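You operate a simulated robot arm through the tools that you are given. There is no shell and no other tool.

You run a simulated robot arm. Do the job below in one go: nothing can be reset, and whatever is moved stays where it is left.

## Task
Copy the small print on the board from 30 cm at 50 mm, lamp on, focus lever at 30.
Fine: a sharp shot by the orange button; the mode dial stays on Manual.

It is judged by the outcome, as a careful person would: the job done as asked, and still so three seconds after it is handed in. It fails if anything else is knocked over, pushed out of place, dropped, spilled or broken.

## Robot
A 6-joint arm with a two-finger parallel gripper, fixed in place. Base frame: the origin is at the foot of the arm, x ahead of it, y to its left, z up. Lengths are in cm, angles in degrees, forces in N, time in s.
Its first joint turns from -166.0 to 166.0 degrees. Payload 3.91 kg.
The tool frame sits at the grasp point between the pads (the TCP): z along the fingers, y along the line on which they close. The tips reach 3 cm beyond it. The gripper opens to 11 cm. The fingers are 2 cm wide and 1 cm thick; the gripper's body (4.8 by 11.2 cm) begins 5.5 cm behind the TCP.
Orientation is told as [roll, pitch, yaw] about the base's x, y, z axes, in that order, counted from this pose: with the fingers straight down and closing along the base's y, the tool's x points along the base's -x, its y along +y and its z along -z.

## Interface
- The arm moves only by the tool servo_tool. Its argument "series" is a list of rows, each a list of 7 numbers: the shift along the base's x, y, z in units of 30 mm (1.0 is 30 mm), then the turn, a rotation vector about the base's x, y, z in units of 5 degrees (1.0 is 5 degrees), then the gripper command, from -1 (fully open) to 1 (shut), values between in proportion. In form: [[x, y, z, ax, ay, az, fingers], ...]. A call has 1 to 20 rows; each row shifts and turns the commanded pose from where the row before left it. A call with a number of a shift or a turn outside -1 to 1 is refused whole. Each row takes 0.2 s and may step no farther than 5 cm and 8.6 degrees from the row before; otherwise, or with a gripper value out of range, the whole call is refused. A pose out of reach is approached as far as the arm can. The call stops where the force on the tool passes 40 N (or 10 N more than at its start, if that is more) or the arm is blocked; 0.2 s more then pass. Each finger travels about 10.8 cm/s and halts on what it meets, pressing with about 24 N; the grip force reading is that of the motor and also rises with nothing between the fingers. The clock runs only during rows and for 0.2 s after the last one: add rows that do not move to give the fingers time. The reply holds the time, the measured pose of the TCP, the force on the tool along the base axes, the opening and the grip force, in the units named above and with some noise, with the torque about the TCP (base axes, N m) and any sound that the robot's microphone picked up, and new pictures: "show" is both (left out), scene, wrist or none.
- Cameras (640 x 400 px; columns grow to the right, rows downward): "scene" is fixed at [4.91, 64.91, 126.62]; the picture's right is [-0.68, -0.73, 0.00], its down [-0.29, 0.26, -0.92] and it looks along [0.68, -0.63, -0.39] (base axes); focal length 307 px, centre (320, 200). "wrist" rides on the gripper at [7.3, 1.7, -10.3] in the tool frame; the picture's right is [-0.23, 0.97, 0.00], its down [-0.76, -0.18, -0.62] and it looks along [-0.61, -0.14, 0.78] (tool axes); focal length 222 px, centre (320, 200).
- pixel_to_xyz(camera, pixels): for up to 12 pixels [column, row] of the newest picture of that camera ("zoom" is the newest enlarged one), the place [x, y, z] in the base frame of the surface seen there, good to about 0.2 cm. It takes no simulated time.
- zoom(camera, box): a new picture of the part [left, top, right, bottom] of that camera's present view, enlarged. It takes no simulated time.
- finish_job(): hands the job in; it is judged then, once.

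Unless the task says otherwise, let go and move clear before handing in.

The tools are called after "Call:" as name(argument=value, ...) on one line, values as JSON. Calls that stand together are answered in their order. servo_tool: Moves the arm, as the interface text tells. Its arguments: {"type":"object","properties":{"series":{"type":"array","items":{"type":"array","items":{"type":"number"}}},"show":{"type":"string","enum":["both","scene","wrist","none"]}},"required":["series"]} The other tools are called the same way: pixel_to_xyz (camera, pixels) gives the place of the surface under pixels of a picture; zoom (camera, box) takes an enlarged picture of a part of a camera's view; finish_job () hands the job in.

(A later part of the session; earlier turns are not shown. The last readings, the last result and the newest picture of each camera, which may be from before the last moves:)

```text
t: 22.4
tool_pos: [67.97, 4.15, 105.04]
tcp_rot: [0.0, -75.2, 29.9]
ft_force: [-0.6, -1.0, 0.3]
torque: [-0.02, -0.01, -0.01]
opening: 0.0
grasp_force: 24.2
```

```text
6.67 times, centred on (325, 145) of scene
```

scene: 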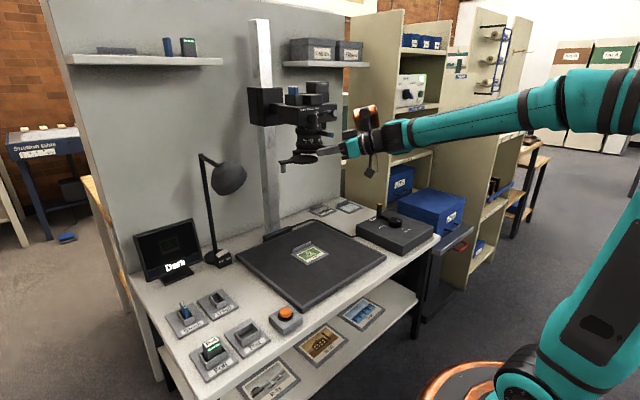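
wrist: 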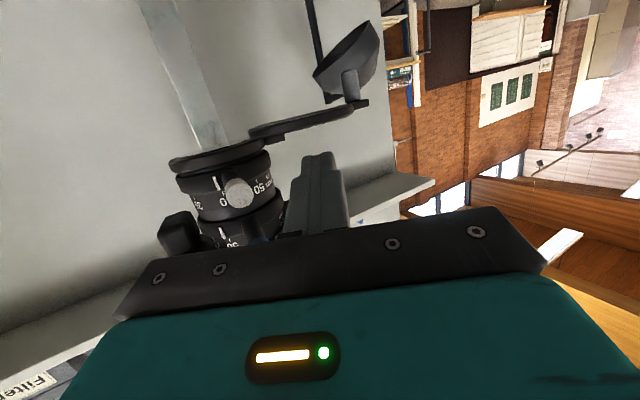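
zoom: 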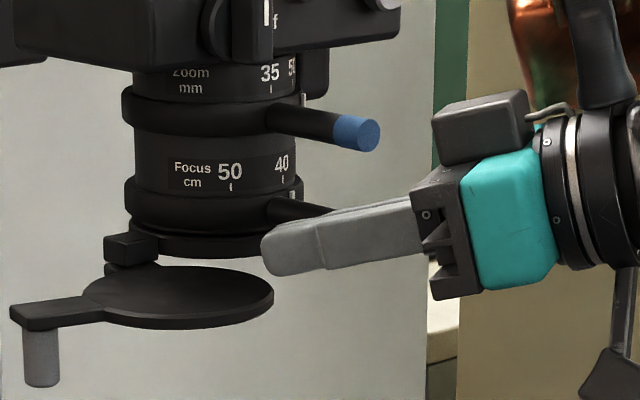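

The fingers are above the disc and on the near side of the focus lever, with the zoom lever clear above. I'll push toward −y.

Call:
servo_tool(series=[[0.08, -0.25, 0, 0, 0, 0, 1], [0.08, -0.25, 0, 0, 0, 0, 1], [0.08, -0.25, 0, 0, 0, 0, 1], [0.08, -0.25, 0, 0, 0, 0, 1], [0.08, -0.25, 0, 0, 0, 0, 1], [0.08, -0.25, 0, 0, 0, 0, 1], [0.08, -0.25, 0, 0, 0, 0, 1], [0.08, -0.25, 0, 0, 0, 0, 1], [0.08, -0.25, 0, 0, 0, 0, 1], [0, 0, 0, 0, 0, 0, 1]], show="both")

Call:
zoom(camera="wrist", box=[200, 100, 360, 210])

Call:
zoom(camera="scene", box=[280, 115, 370, 175])

```text
t: 24.3
tool_pos: [69.73, -2.18, 105.11]
tcp_rot: [-0.3, -75.2, 30.3]
ft_force: [-31.8, -10.1, 1.2]
torque: [-0.01, 0.05, -0.43]
opening: 0.02
grasp_force: 23.8
stopped in row 9: the force on the tool passed its limit at 46 N (the readings are from after the stop); the commanded pose is now the measured one
```

scene: 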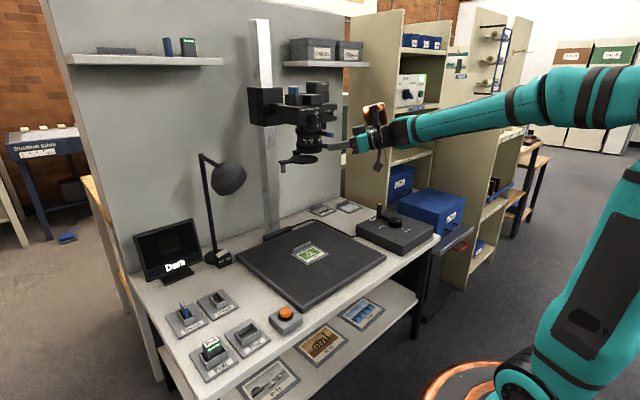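
wrist: 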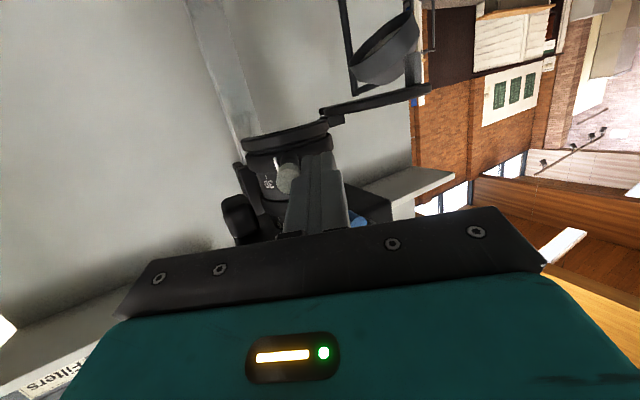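

```text
3.64 times, centred on (280, 155) of wrist
```

zoom: 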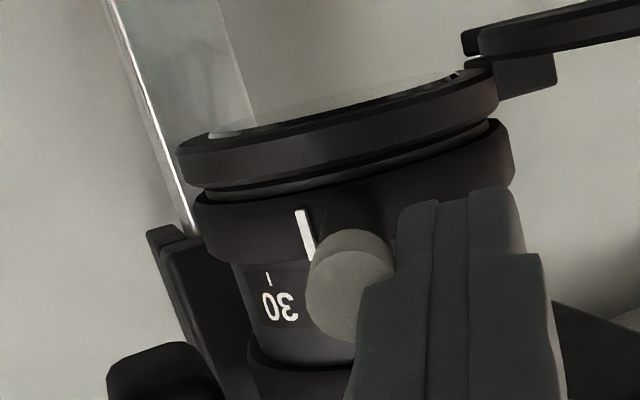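

```text
6.67 times, centred on (325, 145) of scene
```

zoom: 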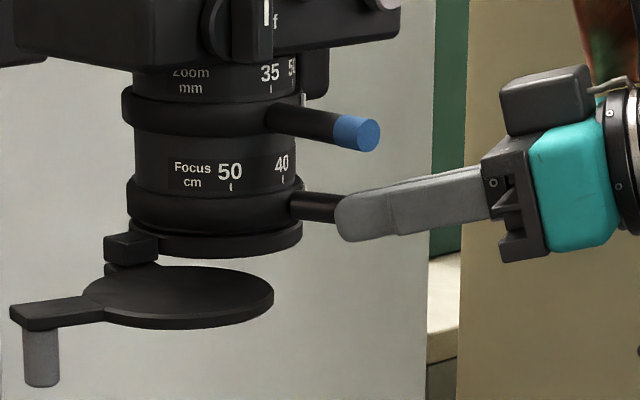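

The lever end has met the finger's shoulder again (force −32 N in x), while the lever has turned about 23° so far. I'll retract along the finger by about 1.2 cm so only the narrow tip bears on the lever, then continue with added yaw.

Call:
servo_tool(series=[[-0.17, -0.1, 0, 0, 0, 0, 1], [-0.18, -0.1, 0, 0, 0, 0, 1], [0, 0, 0, 0, 0, 0, 1]], show="none")

Call:
zoom(camera="wrist", box=[200, 100, 360, 210])

```text
t: 25.1
tool_pos: [68.9, -2.47, 105.08]
tcp_rot: [0.0, -75.1, 30.1]
ft_force: [-0.1, 0.2, -0.5]
torque: [0.03, 0.02, 0.01]
opening: 0.01
grasp_force: 23.9
```

```text
3.64 times, centred on (280, 155) of wrist
```

zoom: 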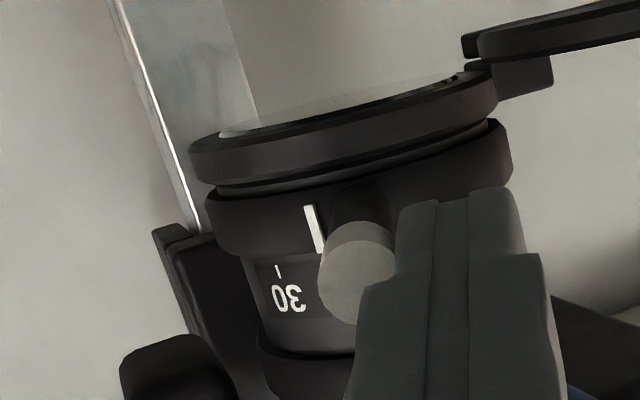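

Forces are back to zero and the narrow tip is against the lever. Continuing the push with gradual yaw toward about −40° lever angle.

Call:
servo_tool(series=[[0.03, -0.13, 0, 0, 0, 0, 1], [0.06, -0.13, 0, 0, 0, 0, 1], [0.06, -0.13, 0, 0, 0, 0.3, 1], [0.09, -0.15, 0, 0, 0, 0.5, 1], [0.09, -0.15, 0, 0, 0, 0.5, 1], [0.09, -0.15, 0, 0, 0, 0.5, 1], [0, 0, 0, 0, 0, 0, 1]], show="both")

Call:
zoom(camera="wrist", box=[200, 100, 360, 210])

```text
t: 26.7
tool_pos: [70.2, -5.2, 104.98]
tcp_rot: [-0.1, -75.2, 39.1]
ft_force: [0.0, 0.6, 0.1]
torque: [-0.04, 0.04, -0.02]
opening: 0.0
grasp_force: 24.7
```

scene: 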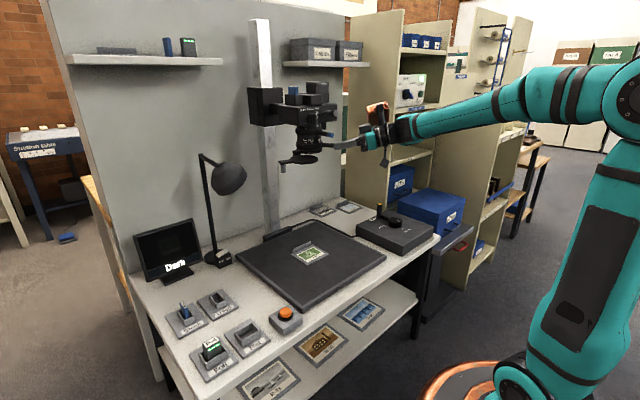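
wrist: 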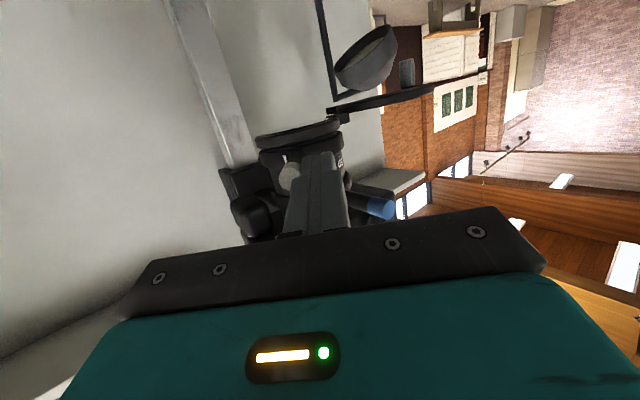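

```text
3.64 times, centred on (280, 155) of wrist
```

zoom: 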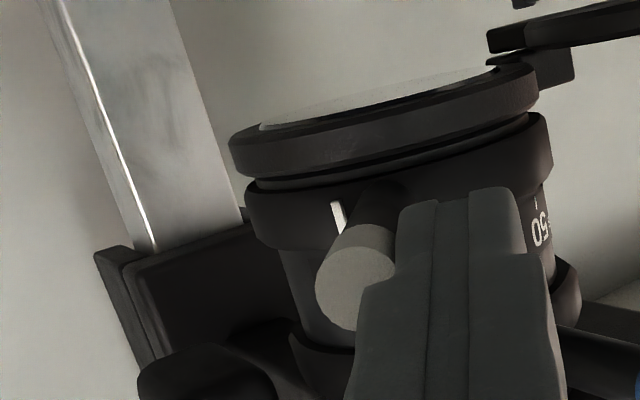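

The lever is at roughly −38° and its tip now hides the 30 tick. I'll back the fingers off to read the scale.

Call:
servo_tool(series=[[-0.5, 0.3, 0, 0, 0, 0, 1], [-0.7, 0, 0, 0, 0, 0, 1], [-0.7, -0.4, 0, 0, 0, 0, 1], [-0.7, -0.8, 0, 0, 0, 0, 1], [-0.3, -0.9, 0, 0, 0, 0, 1], [0, -0.9, 0, 0, 0, 0, 1], [0, -0.9, 0, 0, 0, 0, 1], [0, 0, 0, 0, 0, 0, 1]], show="wrist")

```text
t: 28.5
tool_pos: [61.34, -15.84, 105.06]
tcp_rot: [-0.1, -75.1, 39.2]
ft_force: [1.0, 0.5, -0.7]
torque: [0.04, 0.03, 0.02]
opening: 0.0
grasp_force: 23.9
```

wrist: 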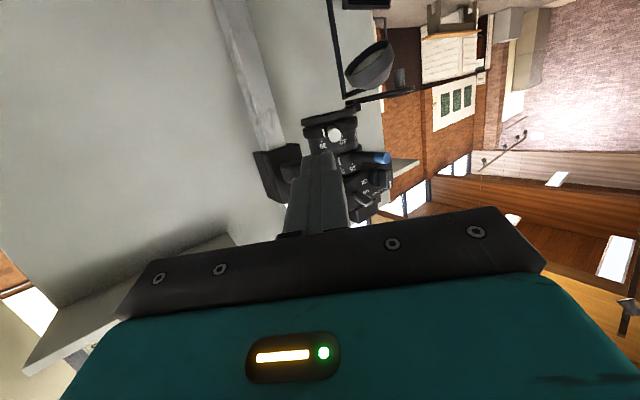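

Call:
zoom(camera="wrist", box=[290, 95, 400, 175])

Call:
zoom(camera="wrist", box=[295, 105, 355, 160])

```text
5.00 times, centred on (345, 135) of wrist
```

zoom: 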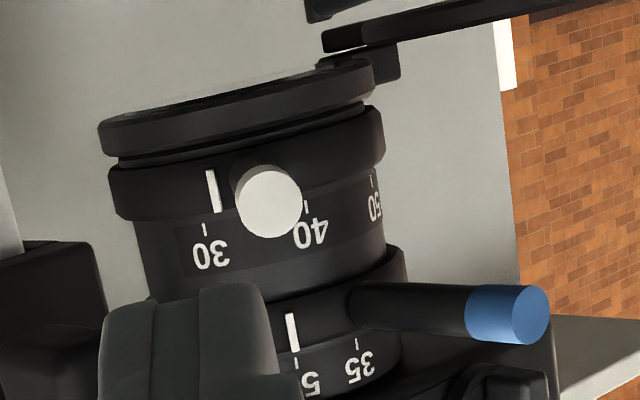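

```text
7.27 times, centred on (325, 132) of wrist
```

zoom: 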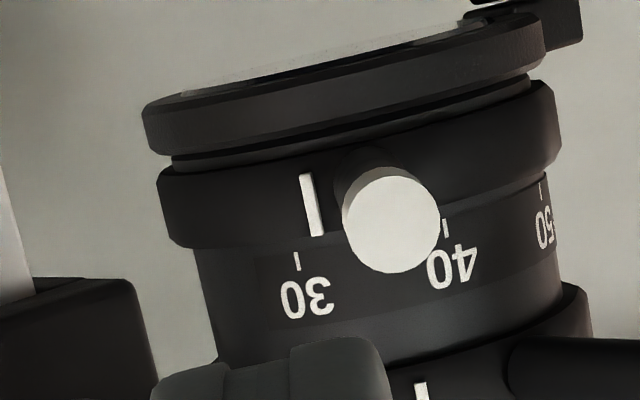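

The focus mark (312,205) is still about 10–12° short of the 30 tick (297,262). I'll return to the +y side of the lever with 46° of yaw and push about 9–10° further.

Call:
servo_tool(series=[[0, 0.9, 0, 0, 0, 0.2, 1], [0, 0.9, 0, 0, 0, 0.2, 1], [0.3, 0.9, 0, 0, 0, 0.2, 1], [0.7, 0.8, 0, 0, 0, 0.2, 1], [0.7, 0.4, 0, 0, 0, 0.2, 1], [0.7, 0, 0, 0, 0, 0.2, 1], [0.32, -0.4, 0, 0, 0, 0.2, 1], [0, 0, 0, 0, 0, 0, 1]], show="wrist")

Call:
zoom(camera="wrist", box=[230, 100, 390, 210])

```text
t: 30.3
tool_pos: [69.62, -5.38, 105.17]
tcp_rot: [-0.1, -75.1, 46.2]
ft_force: [0.4, -0.7, 0.0]
torque: [0.01, 0.01, 0.01]
opening: 0.0
grasp_force: 24.0
```

wrist: 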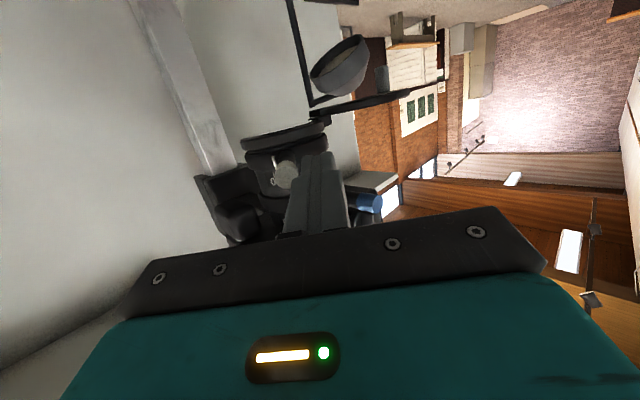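

```text
3.64 times, centred on (310, 155) of wrist
```

zoom: 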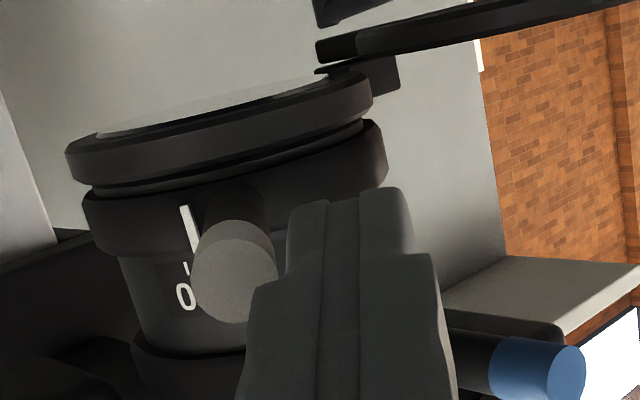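

The fingers are next to the lever with clearance. I'll push perpendicular to the lever by about 1.7 cm.

Call:
servo_tool(series=[[0.1, -0.1, 0, 0, 0, 0, 1], [0.1, -0.1, 0, 0, 0, 0, 1], [0.1, -0.1, 0, 0, 0, 0, 1], [0.1, -0.1, 0, 0, 0, 0, 1], [0, 0, 0, 0, 0, 0, 1]], show="none")

Call:
servo_tool(series=[[-0.5, 0.3, 0, 0, 0, 0, 1], [-0.7, 0, 0, 0, 0, 0, 1], [-0.7, -0.4, 0, 0, 0, 0, 1], [-0.7, -0.8, 0, 0, 0, 0, 1], [-0.3, -0.9, 0, 0, 0, 0, 1], [0, -0.9, 0, 0, 0, 0, 1], [0, -0.9, 0, 0, 0, 0, 1], [0, 0, 0, 0, 0, 0, 1]], show="wrist")

Call:
zoom(camera="wrist", box=[275, 90, 385, 170])

```text
t: 31.5
tool_pos: [70.9, -6.58, 105.22]
tcp_rot: [-0.1, -75.1, 46.1]
ft_force: [-0.3, 0.3, 0.2]
torque: [-0.01, 0.01, 0.02]
opening: 0.0
grasp_force: 23.2
```

```text
t: 33.3
tool_pos: [62.07, -17.6, 105.06]
tcp_rot: [-0.2, -75.1, 46.2]
ft_force: [0.3, -0.4, -0.5]
torque: [-0.01, -0.02, -0.02]
opening: 0.0
grasp_force: 23.9
```

wrist: 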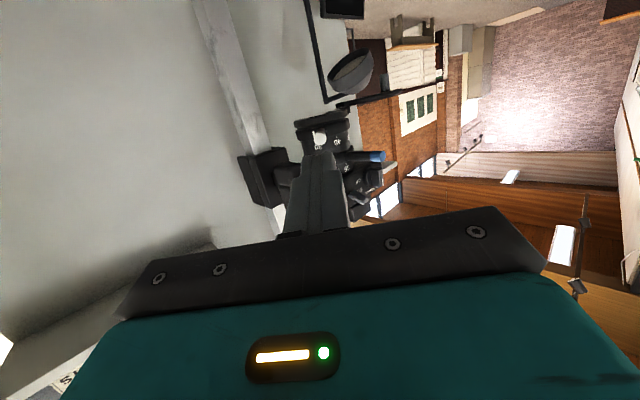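

```text
5.00 times, centred on (330, 130) of wrist
```

zoom: 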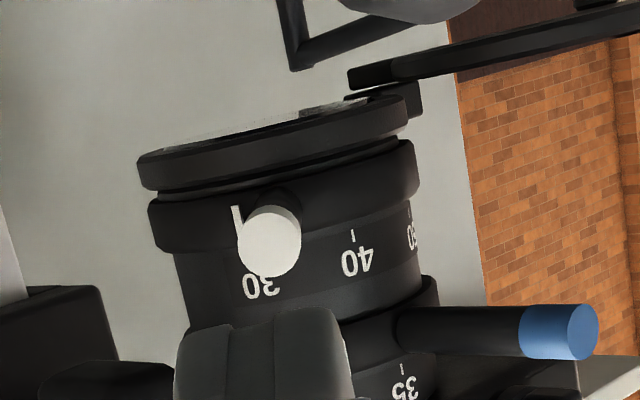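

The white lever tip now hides the 30 tick, so I'll swing round further to the −y side for an unobstructed reading.

Call:
servo_tool(series=[[0.5, -0.4, 0, 0, 0, 0.5, 1], [0.7, -0.2, 0, 0, 0, 0.5, 1], [0.7, 0, 0, 0, 0, 0.5, 1], [0.7, 0, 0, 0, 0, 0.5, 1], [0.7, 0, 0, 0, 0, 0.5, 1], [0.7, 0, 0, 0, 0, 0.5, 1], [0, 0, 0, 0, 0, 0, 1]], show="wrist")

Call:
zoom(camera="wrist", box=[275, 90, 385, 170])

```text
t: 34.9
tool_pos: [73.82, -19.16, 105.18]
tcp_rot: [-0.1, -75.0, 61.2]
ft_force: [-0.6, -0.3, -0.3]
torque: [-0.01, -0.01, 0.02]
opening: 0.02
grasp_force: 24.2
```

wrist: 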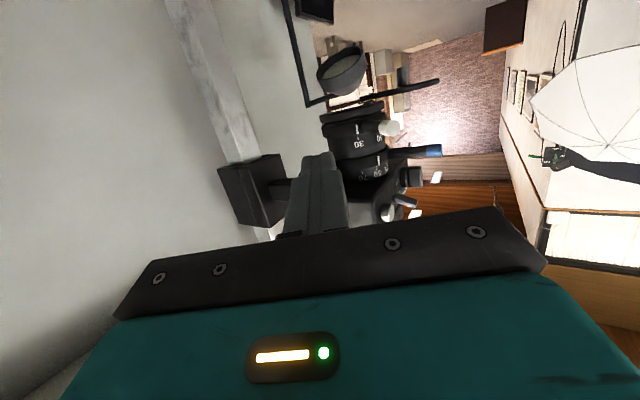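

```text
5.00 times, centred on (330, 130) of wrist
```

zoom: 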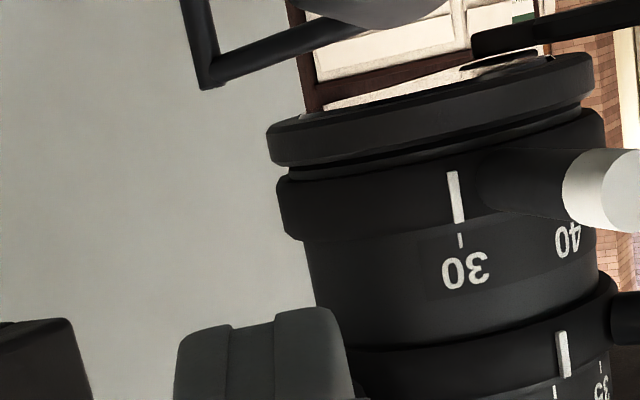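

From here the focus mark (453–460, 175–222) lines up with the 30 tick (460,241), and zoom is still on 50. Next I'll retreat, unwind the tool to point down, and look at the column crank.

Call:
servo_tool(series=[[-0.65, -0.3, 0, 0, 0, -1, 1], [-0.65, -0.3, 0, 0, 0, -1, 1], [-0.65, -0.3, 0, 0, 0, -1, 1], [-0.65, -0.3, 0, 0, 0, -1, 1], [-0.65, -0.3, 0, 0, 0, -1, 1], [-0.65, -0.3, 0, 0, 0, -1, 1], [-0.65, -0.3, 0, 0, 0, -1, 1], [-0.65, -0.3, 0, 0, 0, -1, 1], [-0.65, -0.3, 0, 0, 0, -1, 1], [-0.65, -0.3, 0, 0, 0, -1, 1], [-0.65, -0.3, 0, 0, 0, -1, 1], [-0.65, -0.3, 0, 0, 0, -1, 1], [0, 0, 0, 0, 1, -0.24, 1], [0, 0, 0, 0, 1, 0, 1], [0, 0, 0, 0, 1, 0, 1], [0, 0, 0, 0, 1, 0, 1], [0, 0, 0, 0, 1, 0, 1], [0, 0, 0, 0, 1, 0, 1], [0, 0, 0, 0, 1, 0, 1]], show="none")

Call:
servo_tool(series=[[0, 0, 0, 0, 1, 0, 0], [0, 0, 0, 0, 1, 0, 0], [0, 0, 0, 0, 1, 0, 0], [0, 0, 0, 0, 1, 0, 0], [0, 0, 0, 0, 1, 0, 0], [0, 0, 0, 0, 1, 0, 0], [0, 0, 0, 0, 1, 0, 0], [0, 0, 0, 0, 1, 0, 0], [0, 0, 0, 0, 0, 0, 0]], show="both")

```text
t: 38.9
tool_pos: [50.72, -29.98, 105.06]
tcp_rot: [-0.1, -40.1, -0.1]
ft_force: [-0.2, 0.6, 1.0]
torque: [-0.02, -0.01, -0.02]
opening: 0.01
grasp_force: 24.4
```

```text
t: 40.9
tool_pos: [48.9, -32.2, 103.97]
tcp_rot: [9.0, -13.9, -0.7]
ft_force: [-1.3, 0.1, 0.1]
torque: [-0.01, -0.03, -0.02]
opening: 5.49
grasp_force: 0.1
out of reach, approached as far as the arm can: row 4, 5, 6, 7, 8
```

scene: 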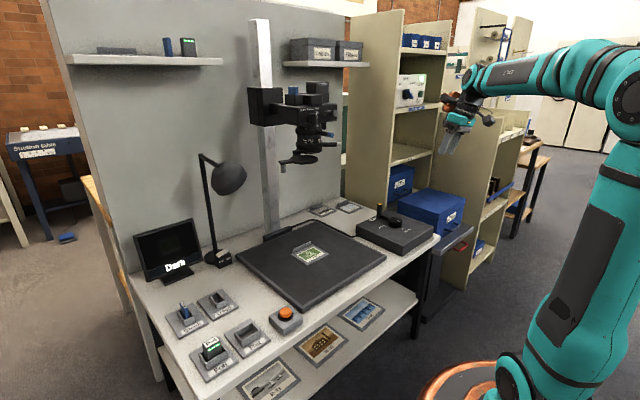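
wrist: 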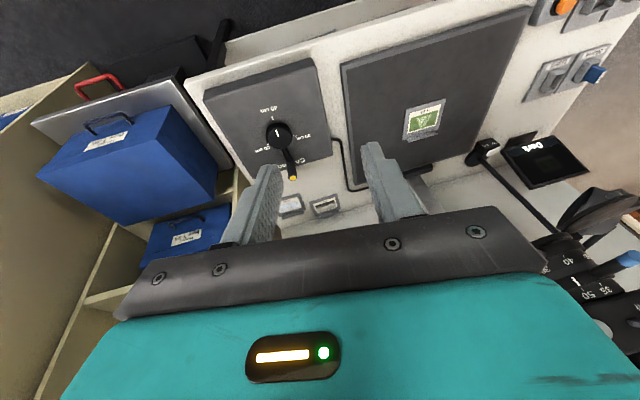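

The column knob is now in view at (278,135), with its handle at (292,178). I'll enlarge it and get 3D positions of its centre, handle and tick marks.

Call:
zoom(camera="wrist", box=[200, 70, 340, 190])

Call:
pixel_to_xyz(camera="zoom", pixels=[[320, 200], [353, 265], [371, 357], [371, 369], [300, 115], [400, 205], [320, 175], [327, 232], [440, 120], [250, 330], [345, 250], [275, 245]])

```text
3.33 times, centred on (270, 130) of wrist
```

zoom: 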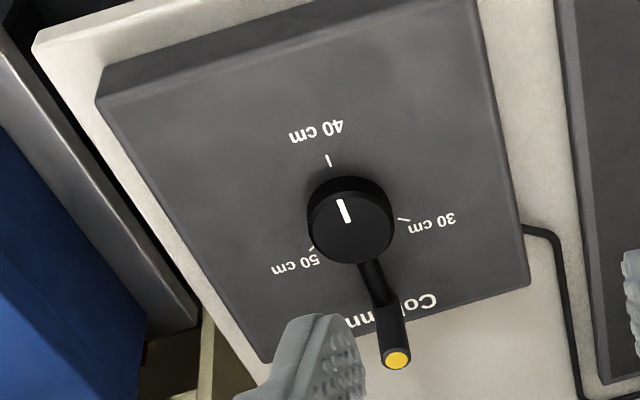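

```text
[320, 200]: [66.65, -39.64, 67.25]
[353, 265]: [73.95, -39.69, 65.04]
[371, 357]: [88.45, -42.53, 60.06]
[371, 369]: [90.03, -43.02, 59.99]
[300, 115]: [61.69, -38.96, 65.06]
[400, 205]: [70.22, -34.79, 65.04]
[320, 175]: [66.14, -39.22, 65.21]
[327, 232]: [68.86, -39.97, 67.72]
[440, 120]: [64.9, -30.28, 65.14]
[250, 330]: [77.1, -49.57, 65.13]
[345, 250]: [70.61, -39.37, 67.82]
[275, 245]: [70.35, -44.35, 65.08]
```

I'll query more exact points: the knob centre, pointer ends, handle top and the tick marks.

Call:
pixel_to_xyz(camera="zoom", pixels=[[352, 227], [339, 204], [348, 221], [397, 358], [393, 330], [376, 290], [404, 219], [329, 160], [312, 248], [395, 320], [310, 235], [393, 235]])

Call:
zoom(camera="scene", box=[360, 195, 440, 255])

Call:
pixel_to_xyz(camera="zoom", pixels=[[187, 62], [185, 110], [185, 145], [290, 165], [315, 176], [226, 209], [340, 226], [215, 150], [270, 190], [120, 165], [25, 240], [345, 345]])

```text
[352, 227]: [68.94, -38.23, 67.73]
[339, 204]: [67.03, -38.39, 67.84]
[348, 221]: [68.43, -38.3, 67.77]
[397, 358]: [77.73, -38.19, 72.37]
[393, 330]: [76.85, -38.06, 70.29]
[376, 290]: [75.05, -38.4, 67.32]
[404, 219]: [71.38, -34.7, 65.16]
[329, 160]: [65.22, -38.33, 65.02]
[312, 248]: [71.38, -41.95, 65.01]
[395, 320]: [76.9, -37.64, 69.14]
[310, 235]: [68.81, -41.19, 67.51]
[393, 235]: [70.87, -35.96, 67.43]
```

```text
6.67 times, centred on (400, 225) of scene
```

zoom: 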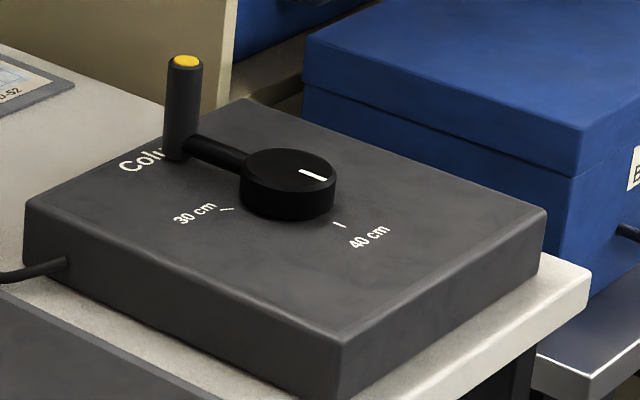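

```text
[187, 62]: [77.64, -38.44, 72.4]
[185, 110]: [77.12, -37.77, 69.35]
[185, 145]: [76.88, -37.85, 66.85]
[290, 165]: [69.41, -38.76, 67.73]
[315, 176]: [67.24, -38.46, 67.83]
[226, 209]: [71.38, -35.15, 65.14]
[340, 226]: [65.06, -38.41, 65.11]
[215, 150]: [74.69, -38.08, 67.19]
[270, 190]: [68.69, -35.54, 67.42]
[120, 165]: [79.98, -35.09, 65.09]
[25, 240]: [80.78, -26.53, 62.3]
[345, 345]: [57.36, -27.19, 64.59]
```

Fitting the ticks gives knob centre (69.2, −38.4): 40 cm at 180°, 30 cm at 60°, 50 cm at −60°, so the handle must swing 120° clockwise from +x. I'll check the neighbouring blue box, then move above the crank and square up the tool.

Call:
pixel_to_xyz(camera="scene", pixels=[[402, 205], [405, 215], [430, 188], [440, 215], [400, 195], [460, 228], [465, 200], [384, 235], [437, 240], [390, 170], [350, 208], [320, 210]])

Call:
servo_tool(series=[[0.7, 0, -0.3, 0, 0, 0, 0], [0.7, 0, -0.3, 0, 0, 0, 0], [0.7, 0, -0.3, 0, 0, 0, 0], [0.7, 0, -0.3, 0, 0, 0, 0], [0.7, 0, -0.3, 0, 0, 0, 0], [0, 0, 0, 0, 0, 0, 0]], show="both")

```text
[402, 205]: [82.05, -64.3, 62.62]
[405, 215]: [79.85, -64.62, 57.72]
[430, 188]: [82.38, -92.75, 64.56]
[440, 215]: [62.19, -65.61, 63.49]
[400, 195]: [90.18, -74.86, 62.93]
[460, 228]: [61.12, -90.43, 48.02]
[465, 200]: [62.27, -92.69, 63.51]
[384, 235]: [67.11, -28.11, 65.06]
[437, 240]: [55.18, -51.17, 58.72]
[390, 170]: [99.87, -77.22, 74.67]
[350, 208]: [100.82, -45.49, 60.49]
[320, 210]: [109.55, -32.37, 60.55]
```

```text
t: 42.3
tool_pos: [59.48, -32.11, 99.66]
tcp_rot: [9.1, -14.0, -0.7]
ft_force: [0.3, -0.2, 0.0]
torque: [-0.01, 0.0, -0.03]
opening: 5.5
grasp_force: 0.0
```

scene: 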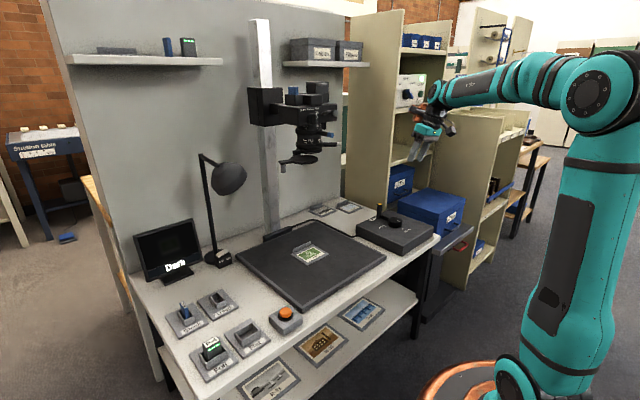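
wrist: 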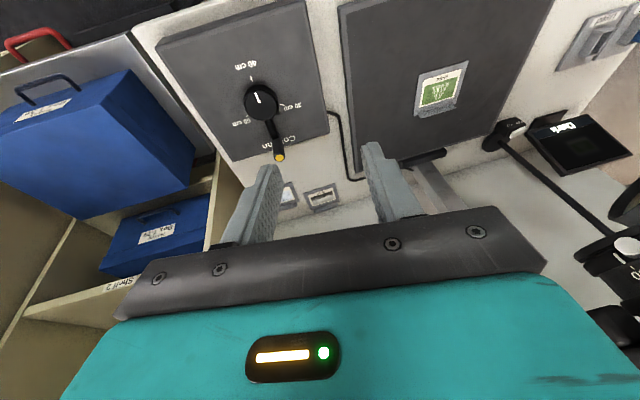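

The blue box is low and far (y<−64), so the crank's sweep is clear. I'll square the tool to point straight down and move above the crank.

Call:
servo_tool(series=[[0.5, -0.2, -0.3, -0.455, 0.7, -0.02, 0], [0.7, -0.2, -0.3, -0.455, 0.7, -0.02, 0], [0.7, -0.3, -0.4, -0.455, 0.7, -0.02, 0], [0.7, -0.3, -0.4, -0.455, 0.7, -0.02, 0], [0.7, -0.3, -0.6, 0, 0, 0, 0], [0.7, -0.3, -0.6, 0, 0, 0, 0], [0.7, -0.3, -0.6, 0, 0, 0, 0], [0, 0, 0, 0, 0, 0, 0]], show="both")

```text
t: 44.1
tool_pos: [73.15, -38.41, 88.43]
tcp_rot: [12.1, -10.1, -1.0]
ft_force: [0.8, 0.3, 0.3]
torque: [0.01, -0.04, 0.03]
opening: 5.52
grasp_force: 0.1
out of reach, approached as far as the arm can: row 1, 2, 3, 4
```

scene: 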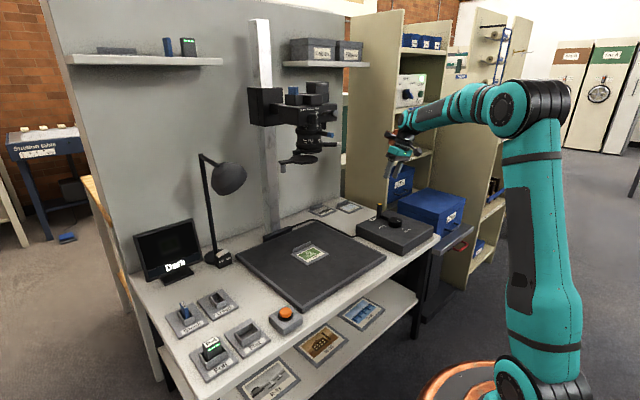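
wrist: 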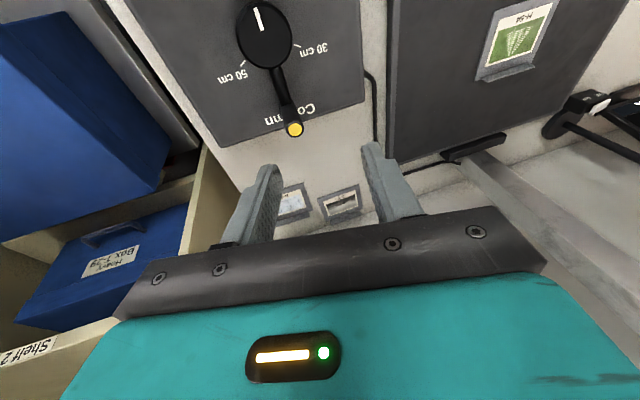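

The tool can't quite straighten: it is stuck about 15° off, so the wrist flipped to a mirrored configuration during the earlier singular crossing. I'll move to open space and unflip it by taking the tool through the forearm line in-plane.

Call:
servo_tool(series=[[-0.85, 0.74, 0.9, 0, 0, 0, 0], [-0.85, 0.74, 0.9, 0, 0, 0, 0], [-0.85, 0.74, 0.9, 0, 0, 0, 0], [-0.85, 0.74, 0.9, 0, 0, 0, 0], [-0.85, 0.74, 0.9, 0, 0, 0, 0], [-0.85, 0.74, 0.9, 0, 0, 0, 0], [-0.85, 0.74, 0.9, 0, 0, 0, 0], [-0.85, 0.74, 0.9, 0, 0, 0, 0], [-0.85, 0.74, 0.9, 0, 0, 0, 0], [0, 0, 0, 0, 0, 0, 0]], show="scene")

```text
t: 46.3
tool_pos: [49.77, -18.23, 112.79]
tcp_rot: [12.8, -10.5, -1.1]
ft_force: [-0.1, 0.2, 0.4]
torque: [0.0, 0.01, 0.01]
opening: 5.5
grasp_force: 0.0
```

scene: 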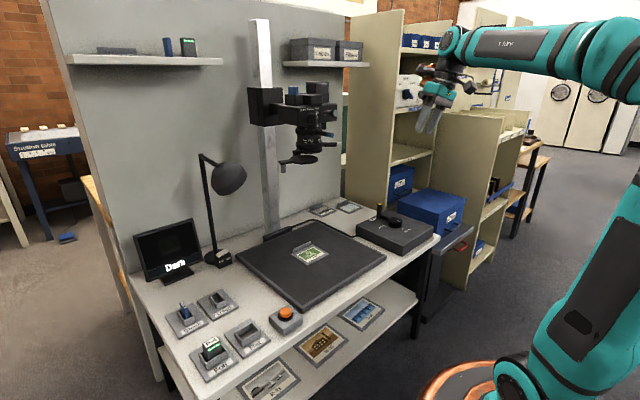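

The arm is in open space at (50, −18, 113). I'll yaw to the arm's azimuth and pitch up slowly, passing left of the forearm line.

Call:
servo_tool(series=[[0.2, -0.07, 0, 0, 0, -0.94, 0], [0.2, -0.07, 0, 0, 0, -0.94, 0], [0.2, -0.07, 0, 0, 0, -0.94, 0], [0.2, -0.07, 0, 0, 0, -0.94, 0], [0.2, -0.07, 0, -0.27, -0.75, 0, 0], [0.2, -0.07, 0, -0.27, -0.75, 0, 0], [0.2, -0.07, 0, -0.27, -0.75, 0, 0], [0.2, -0.07, 0, -0.27, -0.75, 0, 0], [0.2, -0.07, 0, -0.27, -0.75, 0, 0], [0.2, -0.07, 0, -0.27, -0.75, 0, 0], [0.2, -0.07, 0, -0.27, -0.75, 0, 0], [0.2, -0.07, 0, -0.27, -0.75, 0, 0], [0.2, -0.07, 0, -0.27, -0.75, 0, 0], [0.2, -0.07, 0, -0.27, -0.75, 0, 0], [0.2, -0.07, 0, -0.27, -0.75, 0, 0], [0.2, -0.07, 0, -0.27, -0.75, 0, 0], [0.2, -0.07, 0, -0.27, -0.75, 0, 0], [0.2, -0.07, 0, -0.27, -0.75, 0, 0], [0.2, -0.07, 0, -0.27, -0.75, 0, 0], [0, 0, 0, 0, 0, 0, 0]], show="scene")

```text
t: 50.5
tool_pos: [60.56, -23.54, 112.66]
tcp_rot: [12.4, -69.9, -20.0]
ft_force: [-0.6, 0.4, 0.4]
torque: [0.02, 0.02, -0.02]
opening: 5.46
grasp_force: 0.2
out of reach, approached as far as the arm can: row 3, 4, 5
```

scene: 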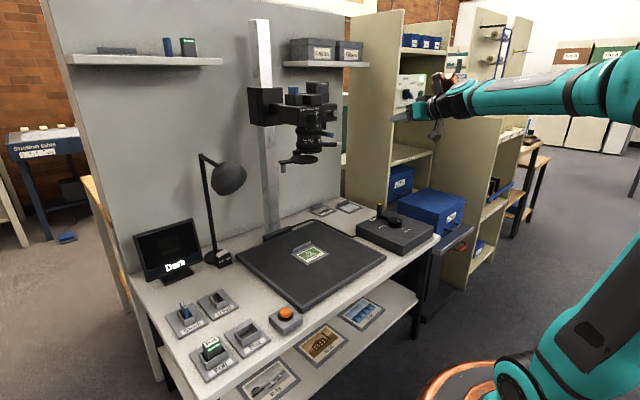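

Now at pitch −70° with a 12° left offset. Continuing the pitch up past the forearm line.

Call:
servo_tool(series=[[0, 0, 0, -0.27, -0.75, 0, 0], [0, 0, 0, -0.27, -0.75, 0, 0], [0, 0, 0, -0.27, -0.75, 0, 0], [0, 0, 0, -0.27, -0.75, 0, 0], [0, 0, 0, -0.27, -0.75, 0, 0], [0, 0, 0, -0.27, -0.75, 0, 0], [0, 0, 0, -0.27, -0.75, 0, 0], [0, 0, 0, -0.27, -0.75, 0, 0], [0, 0, 0, -0.27, -0.75, 0, 0], [0, 0, 0, -0.27, -0.75, 0, 0], [0, 0, 0, -0.27, -0.75, 0, 0], [0, 0, 0, 0, 0, 0, 0]], show="scene")

```text
t: 53.1
tool_pos: [60.58, -23.46, 112.53]
tcp_rot: [-168.0, -66.3, 160.4]
ft_force: [0.2, -0.1, -0.3]
torque: [-0.02, -0.01, -0.01]
opening: 5.51
grasp_force: 0.0
```

scene: 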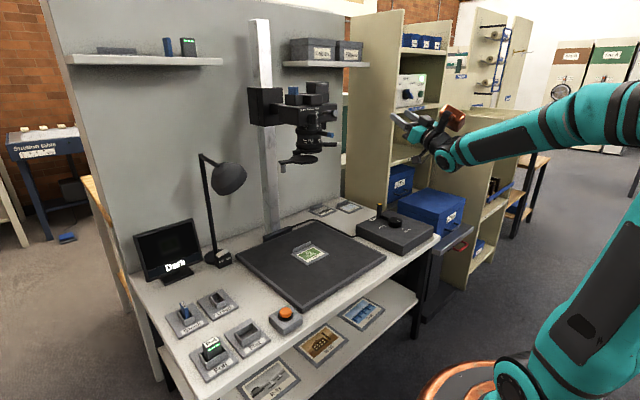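

The tool now points 24° up, well above the forearm line. I'll centre it in the arm's plane, then pitch straight down through the line.

Call:
servo_tool(series=[[0, 0, 0, 0, 0, -1, 0], [0, 0, 0, 0, 0, -1, 0], [0, 0, 0, 0, 0, -1, 0], [0, 0, 0, 0, 0, 0, 0]], show="none")

```text
t: 54.1
tool_pos: [60.67, -23.5, 112.5]
tcp_rot: [-168.0, -66.2, 145.3]
ft_force: [-0.1, 0.0, 0.1]
torque: [-0.01, 0.0, 0.03]
opening: 5.52
grasp_force: 0.0
```

The tool azimuth (−21.6°) matches the arm azimuth (−21.2°). Pitching straight down in-plane now.

Call:
servo_tool(series=[[0, 0, 0, 0.37, 0.95, 0, 0], [0, 0, 0, 0.37, 0.95, 0, 0], [0, 0, 0, 0.37, 0.95, 0, 0], [0, 0, 0, 0.37, 0.95, 0, 0], [0, 0, 0, 0.37, 0.95, 0, 0], [0, 0, 0, 0.37, 0.95, 0, 0], [0, 0, 0, 0.37, 0.95, 0, 0], [0, 0, 0, 0.37, 0.95, 0, 0], [0, 0, 0, 0.37, 0.95, 0, 0], [0, 0, 0, 0.37, 0.95, 0, 0], [0, 0, 0, 0.37, 0.95, 0, 0], [0, 0, 0, 0.37, 0.95, 0, 0], [0, 0, 0, 0, 0, 0, 0]], show="scene")

```text
t: 56.9
tool_pos: [60.75, -23.39, 112.5]
tcp_rot: [-7.3, -62.4, -9.7]
ft_force: [0.0, 0.5, -0.6]
torque: [0.02, -0.03, -0.01]
opening: 5.49
grasp_force: 0.1
out of reach, approached as far as the arm can: row 7, 8, 9, 12
```

scene: 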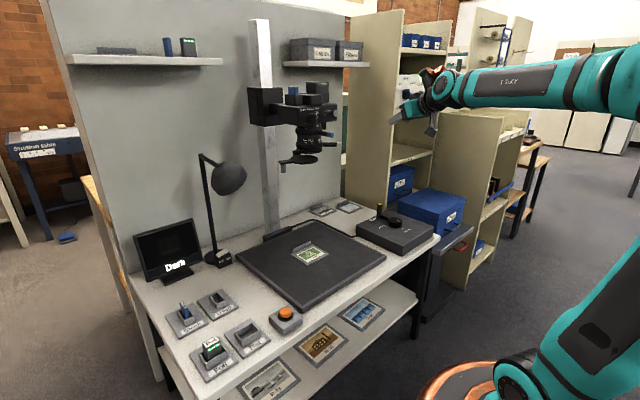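

The tool is now below the forearm line, slightly off-plane. I'll continue pitching down and see whether it can straighten fully.

Call:
servo_tool(series=[[0, 0, 0, 0.37, 0.95, 0, 0], [0, 0, 0, 0.37, 0.95, 0, 0], [0, 0, 0, 0.37, 0.95, 0, 0], [0, 0, 0, 0.37, 0.95, 0, 0], [0, 0, 0, 0.37, 0.95, 0, 0], [0, 0, 0, 0.37, 0.95, 0, 0], [0, 0, 0, 0.37, 0.95, 0, 0], [0, 0, 0, 0, 0, 0, 0]], show="scene")

```text
t: 58.7
tool_pos: [55.07, -32.93, 109.83]
tcp_rot: [3.7, -29.1, -15.5]
ft_force: [0.1, 0.4, 0.3]
torque: [0.0, 0.01, -0.04]
opening: 5.49
grasp_force: 0.1
out of reach, approached as far as the arm can: row 1, 2, 3, 4, 5, 6, 7
```

scene: 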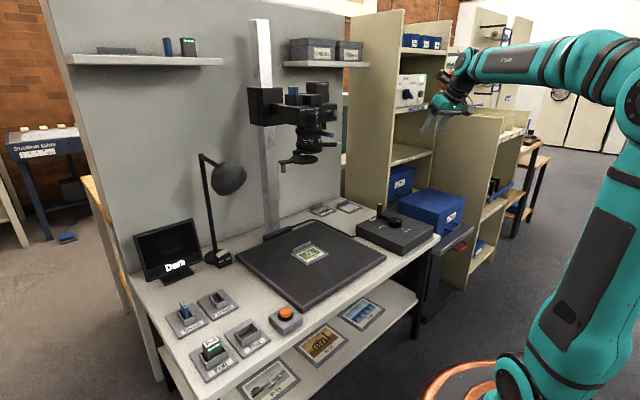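

The wrist is still in its mirrored configuration, against joint 4's limit. I'll cross the forearm line along that limit direction (from lower-left to upper-right), where the joint cannot spin around, all in open space at (55, −33, 110).

Call:
servo_tool(series=[[0, 0, 0, -0.557, -0.718, -0.254, 0], [0, 0, 0, -0.557, -0.718, -0.254, 0], [0, 0, 0, -0.557, -0.718, -0.254, 0], [0, 0, 0, -0.557, -0.718, -0.254, 0], [0, 0, 0, -0.557, -0.718, -0.254, 0], [0, 0, 0, -0.557, -0.718, -0.254, 0], [0, 0, 0, -0.557, -0.718, -0.254, 0], [0, 0, 0, -0.557, -0.718, -0.254, 0], [0, 0, 0, 0, 0, 0, 0]], show="scene")

```text
t: 60.7
tool_pos: [54.28, -34.08, 109.45]
tcp_rot: [-19.4, -61.9, -9.5]
ft_force: [0.0, -0.6, -0.3]
torque: [0.0, 0.03, -0.03]
opening: 5.5
grasp_force: 0.0
out of reach, approached as far as the arm can: row 1, 2
```

scene: 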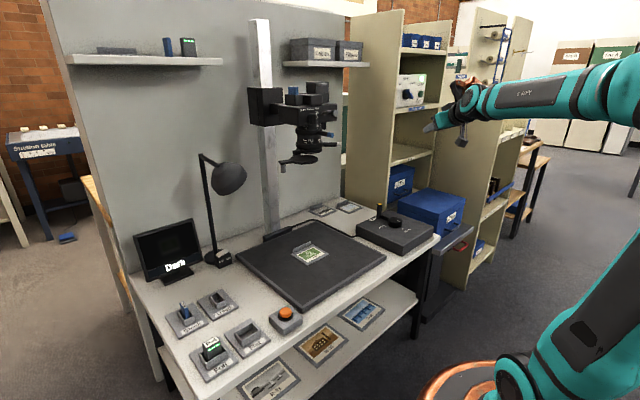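

Tool is at elevation −26° and 1° left of the arm's plane. Continuing the crossing, biased slightly to the right.

Call:
servo_tool(series=[[0, 0, 0, -0.608, -0.725, -0.292, 0], [0, 0, 0, -0.608, -0.725, -0.292, 0], [0, 0, 0, -0.588, -0.797, -0.15, 0], [0, 0, 0, -0.588, -0.797, -0.15, 0], [0, 0, 0, -0.588, -0.797, -0.15, 0], [0, 0, 0, -0.588, -0.797, -0.15, 0], [0, 0, 0, -0.588, -0.797, -0.15, 0], [0, 0, 0, 0, 0, 0, 0]], show="scene")

```text
t: 62.5
tool_pos: [54.67, -33.03, 109.72]
tcp_rot: [-124.2, -76.6, 84.2]
ft_force: [0.6, 0.2, 0.0]
torque: [0.01, 0.01, 0.03]
opening: 5.49
grasp_force: 0.0
out of reach, approached as far as the arm can: row 2, 5, 6, 7
```

scene: 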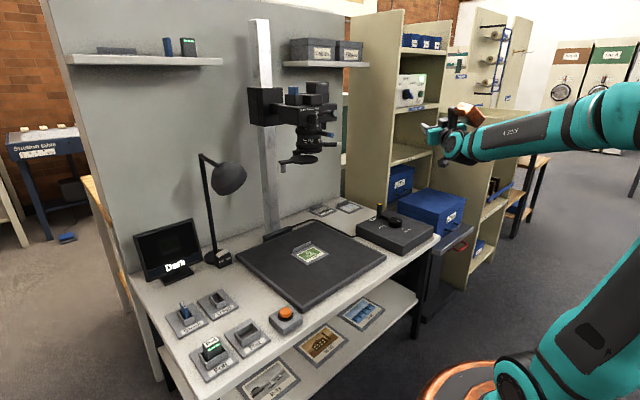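

The tool crossed to up-right (azimuth −39°, elevation +7.5°), consistent with the normal wrist configuration. Now I'll swing it out to the right side and then down.

Call:
servo_tool(series=[[0, 0, 0, 0.52, 0.542, -0.451, 0], [0, 0, 0, 0.52, 0.542, -0.451, 0], [0, 0, 0, 0.52, 0.542, -0.451, 0], [0, 0, 0, 0.52, 0.542, -0.451, 0], [0, 0, 0, 0.52, 0.542, -0.451, 0], [0, 0, 0, 0.52, 0.542, -0.451, 0], [0, 0, 0, 0.8, 0.6, 0, 0], [0, 0, 0, 0.8, 0.6, 0, 0], [0, 0, 0, 0.8, 0.6, 0, 0], [0, 0, 0, 0.8, 0.6, 0, 0], [0, 0, 0, 0.8, 0.6, 0, 0], [0, 0, 0, 0.8, 0.6, 0, 0], [0, 0, 0, 0.8, 0.6, 0, 0], [0, 0, 0, 0.8, 0.6, 0, 0], [0, 0, 0, 0, 0, 0, 0]], show="scene")

```text
t: 65.7
tool_pos: [54.78, -33.06, 109.64]
tcp_rot: [-7.7, -34.4, -38.6]
ft_force: [0.4, -1.3, 0.5]
torque: [0.0, 0.0, -0.01]
opening: 5.48
grasp_force: 0.0
```

scene: 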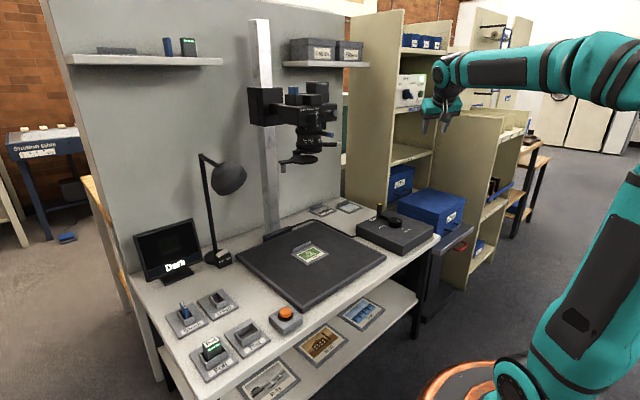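

No reach problems this time, so the wrist is unflipped. I'll bring the tool fully vertical while moving over toward the crank.

Call:
servo_tool(series=[[0.5, -0.1, -0.4, 0.693, 0.54, 0, 0], [0.5, -0.1, -0.4, 0.693, 0.54, 0, 0], [0.5, -0.1, -0.4, 0.693, 0.54, 0, 0], [0.5, -0.1, -0.4, 0.693, 0.54, 0, 0], [0.5, -0.1, -0.4, 0.693, 0.54, 0, 0], [0.5, -0.1, -0.4, 0.693, 0.54, 0, 0], [0.5, -0.1, -0.4, 0.693, 0.54, 0, 0], [0.5, -0.1, -0.4, 0.693, 0.54, 0, 0], [0, 0, 0, 0, 0, 0, 0]], show="both")

```text
t: 67.7
tool_pos: [66.77, -35.46, 100.01]
tcp_rot: [0.1, 0.0, -40.9]
ft_force: [0.0, -0.5, 0.5]
torque: [-0.02, 0.01, 0.02]
opening: 5.47
grasp_force: 0.1
```

scene: 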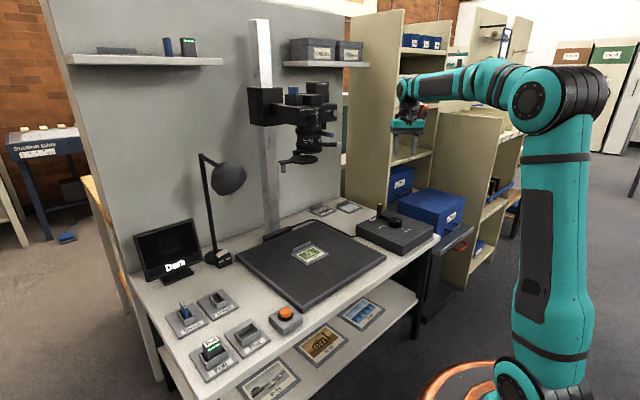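
wrist: 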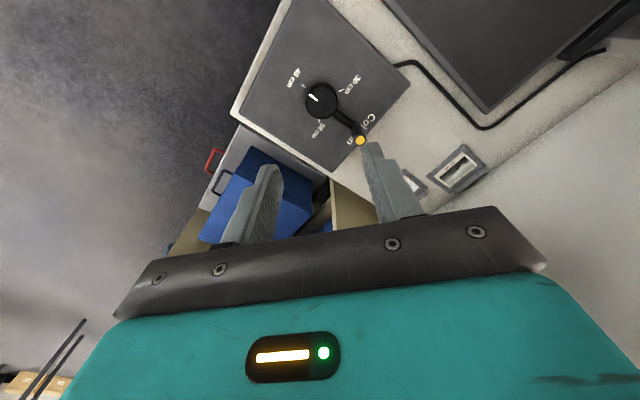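

The tool is vertical at yaw −41° with normal wrist. I'll test that yaw −100° is reachable up here before gripping the crank handle.

Call:
servo_tool(series=[[0, 0, -0.3, 0, 0, -1, 0], [0, 0, -0.3, 0, 0, -1, 0], [0, 0, -0.3, 0, 0, -1, 0], [0, 0, -0.3, 0, 0, -1, 0], [0, 0, -0.3, 0, 0, -1, 0], [0, 0, -0.3, 0, 0, -1, 0], [0, -0.2, -0.3, 0, 0, -1, 0], [0, -0.2, -0.3, 0, 0, -1, 0], [0, -0.2, -0.3, 0, 0, -1, 0], [0, -0.2, -0.3, 0, 0, -1, 0], [0, -0.2, -0.3, 0, 0, -1, 0], [0, -0.2, -0.3, 0, 0, -1, 0], [0, 0, 0, 0, 0, 0, 0]], show="none")

```text
t: 70.5
tool_pos: [66.94, -39.1, 89.27]
tcp_rot: [0.1, -0.1, -100.9]
ft_force: [-0.5, 0.0, -0.2]
torque: [-0.03, -0.03, 0.01]
opening: 5.53
grasp_force: 0.1
```

Yaw −100° is fine. Now I'll return to yaw −20° and position above the handle at (77.7, −38.3).

Call:
servo_tool(series=[[0.225, 0.017, -0.15, 0, 0, 1, 0], [0.225, 0.017, -0.15, 0, 0, 1, 0], [0.225, 0.017, -0.15, 0, 0, 1, 0], [0.225, 0.017, -0.15, 0, 0, 1, 0], [0.225, 0.017, -0.15, 0, 0, 1, 0], [0.225, 0.017, -0.15, 0, 0, 1, 0], [0.225, 0.017, -0.15, 0, 0, 1, 0], [0.225, 0.017, -0.15, 0, 0, 1, 0], [0.225, 0.017, -0.15, 0, 0, 1, 0], [0.225, 0.017, -0.15, 0, 0, 1, 0], [0.225, 0.017, -0.15, 0, 0, 1, 0], [0.225, 0.017, -0.15, 0, 0, 1, 0], [0.225, 0.017, -0.15, 0, 0, 1, 0], [0.225, 0.017, -0.15, 0, 0, 1, 0], [0.225, 0.017, -0.15, 0, 0, 1, 0], [0.225, 0.017, -0.15, 0, 0, 1, 0], [0, 0, 0, 0, 0, 0, 0]], show="both")

Call:
zoom(camera="scene", box=[340, 160, 450, 260])

```text
t: 74.1
tool_pos: [77.69, -38.23, 82.12]
tcp_rot: [0.2, 0.0, -20.8]
ft_force: [-0.8, -0.2, 0.7]
torque: [0.02, 0.0, -0.02]
opening: 5.47
grasp_force: 0.2
```

scene: 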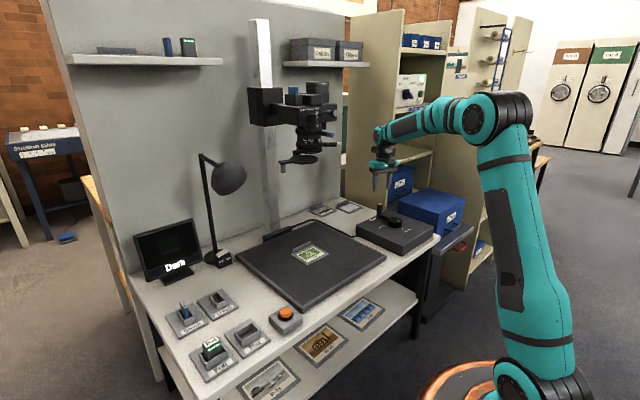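
wrist: 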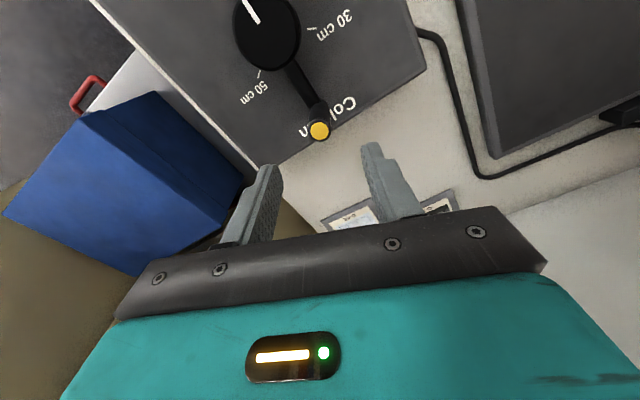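

```text
4.00 times, centred on (395, 210) of scene
```

zoom: 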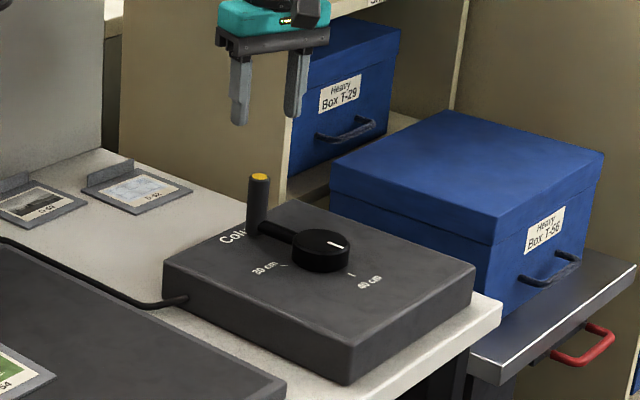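

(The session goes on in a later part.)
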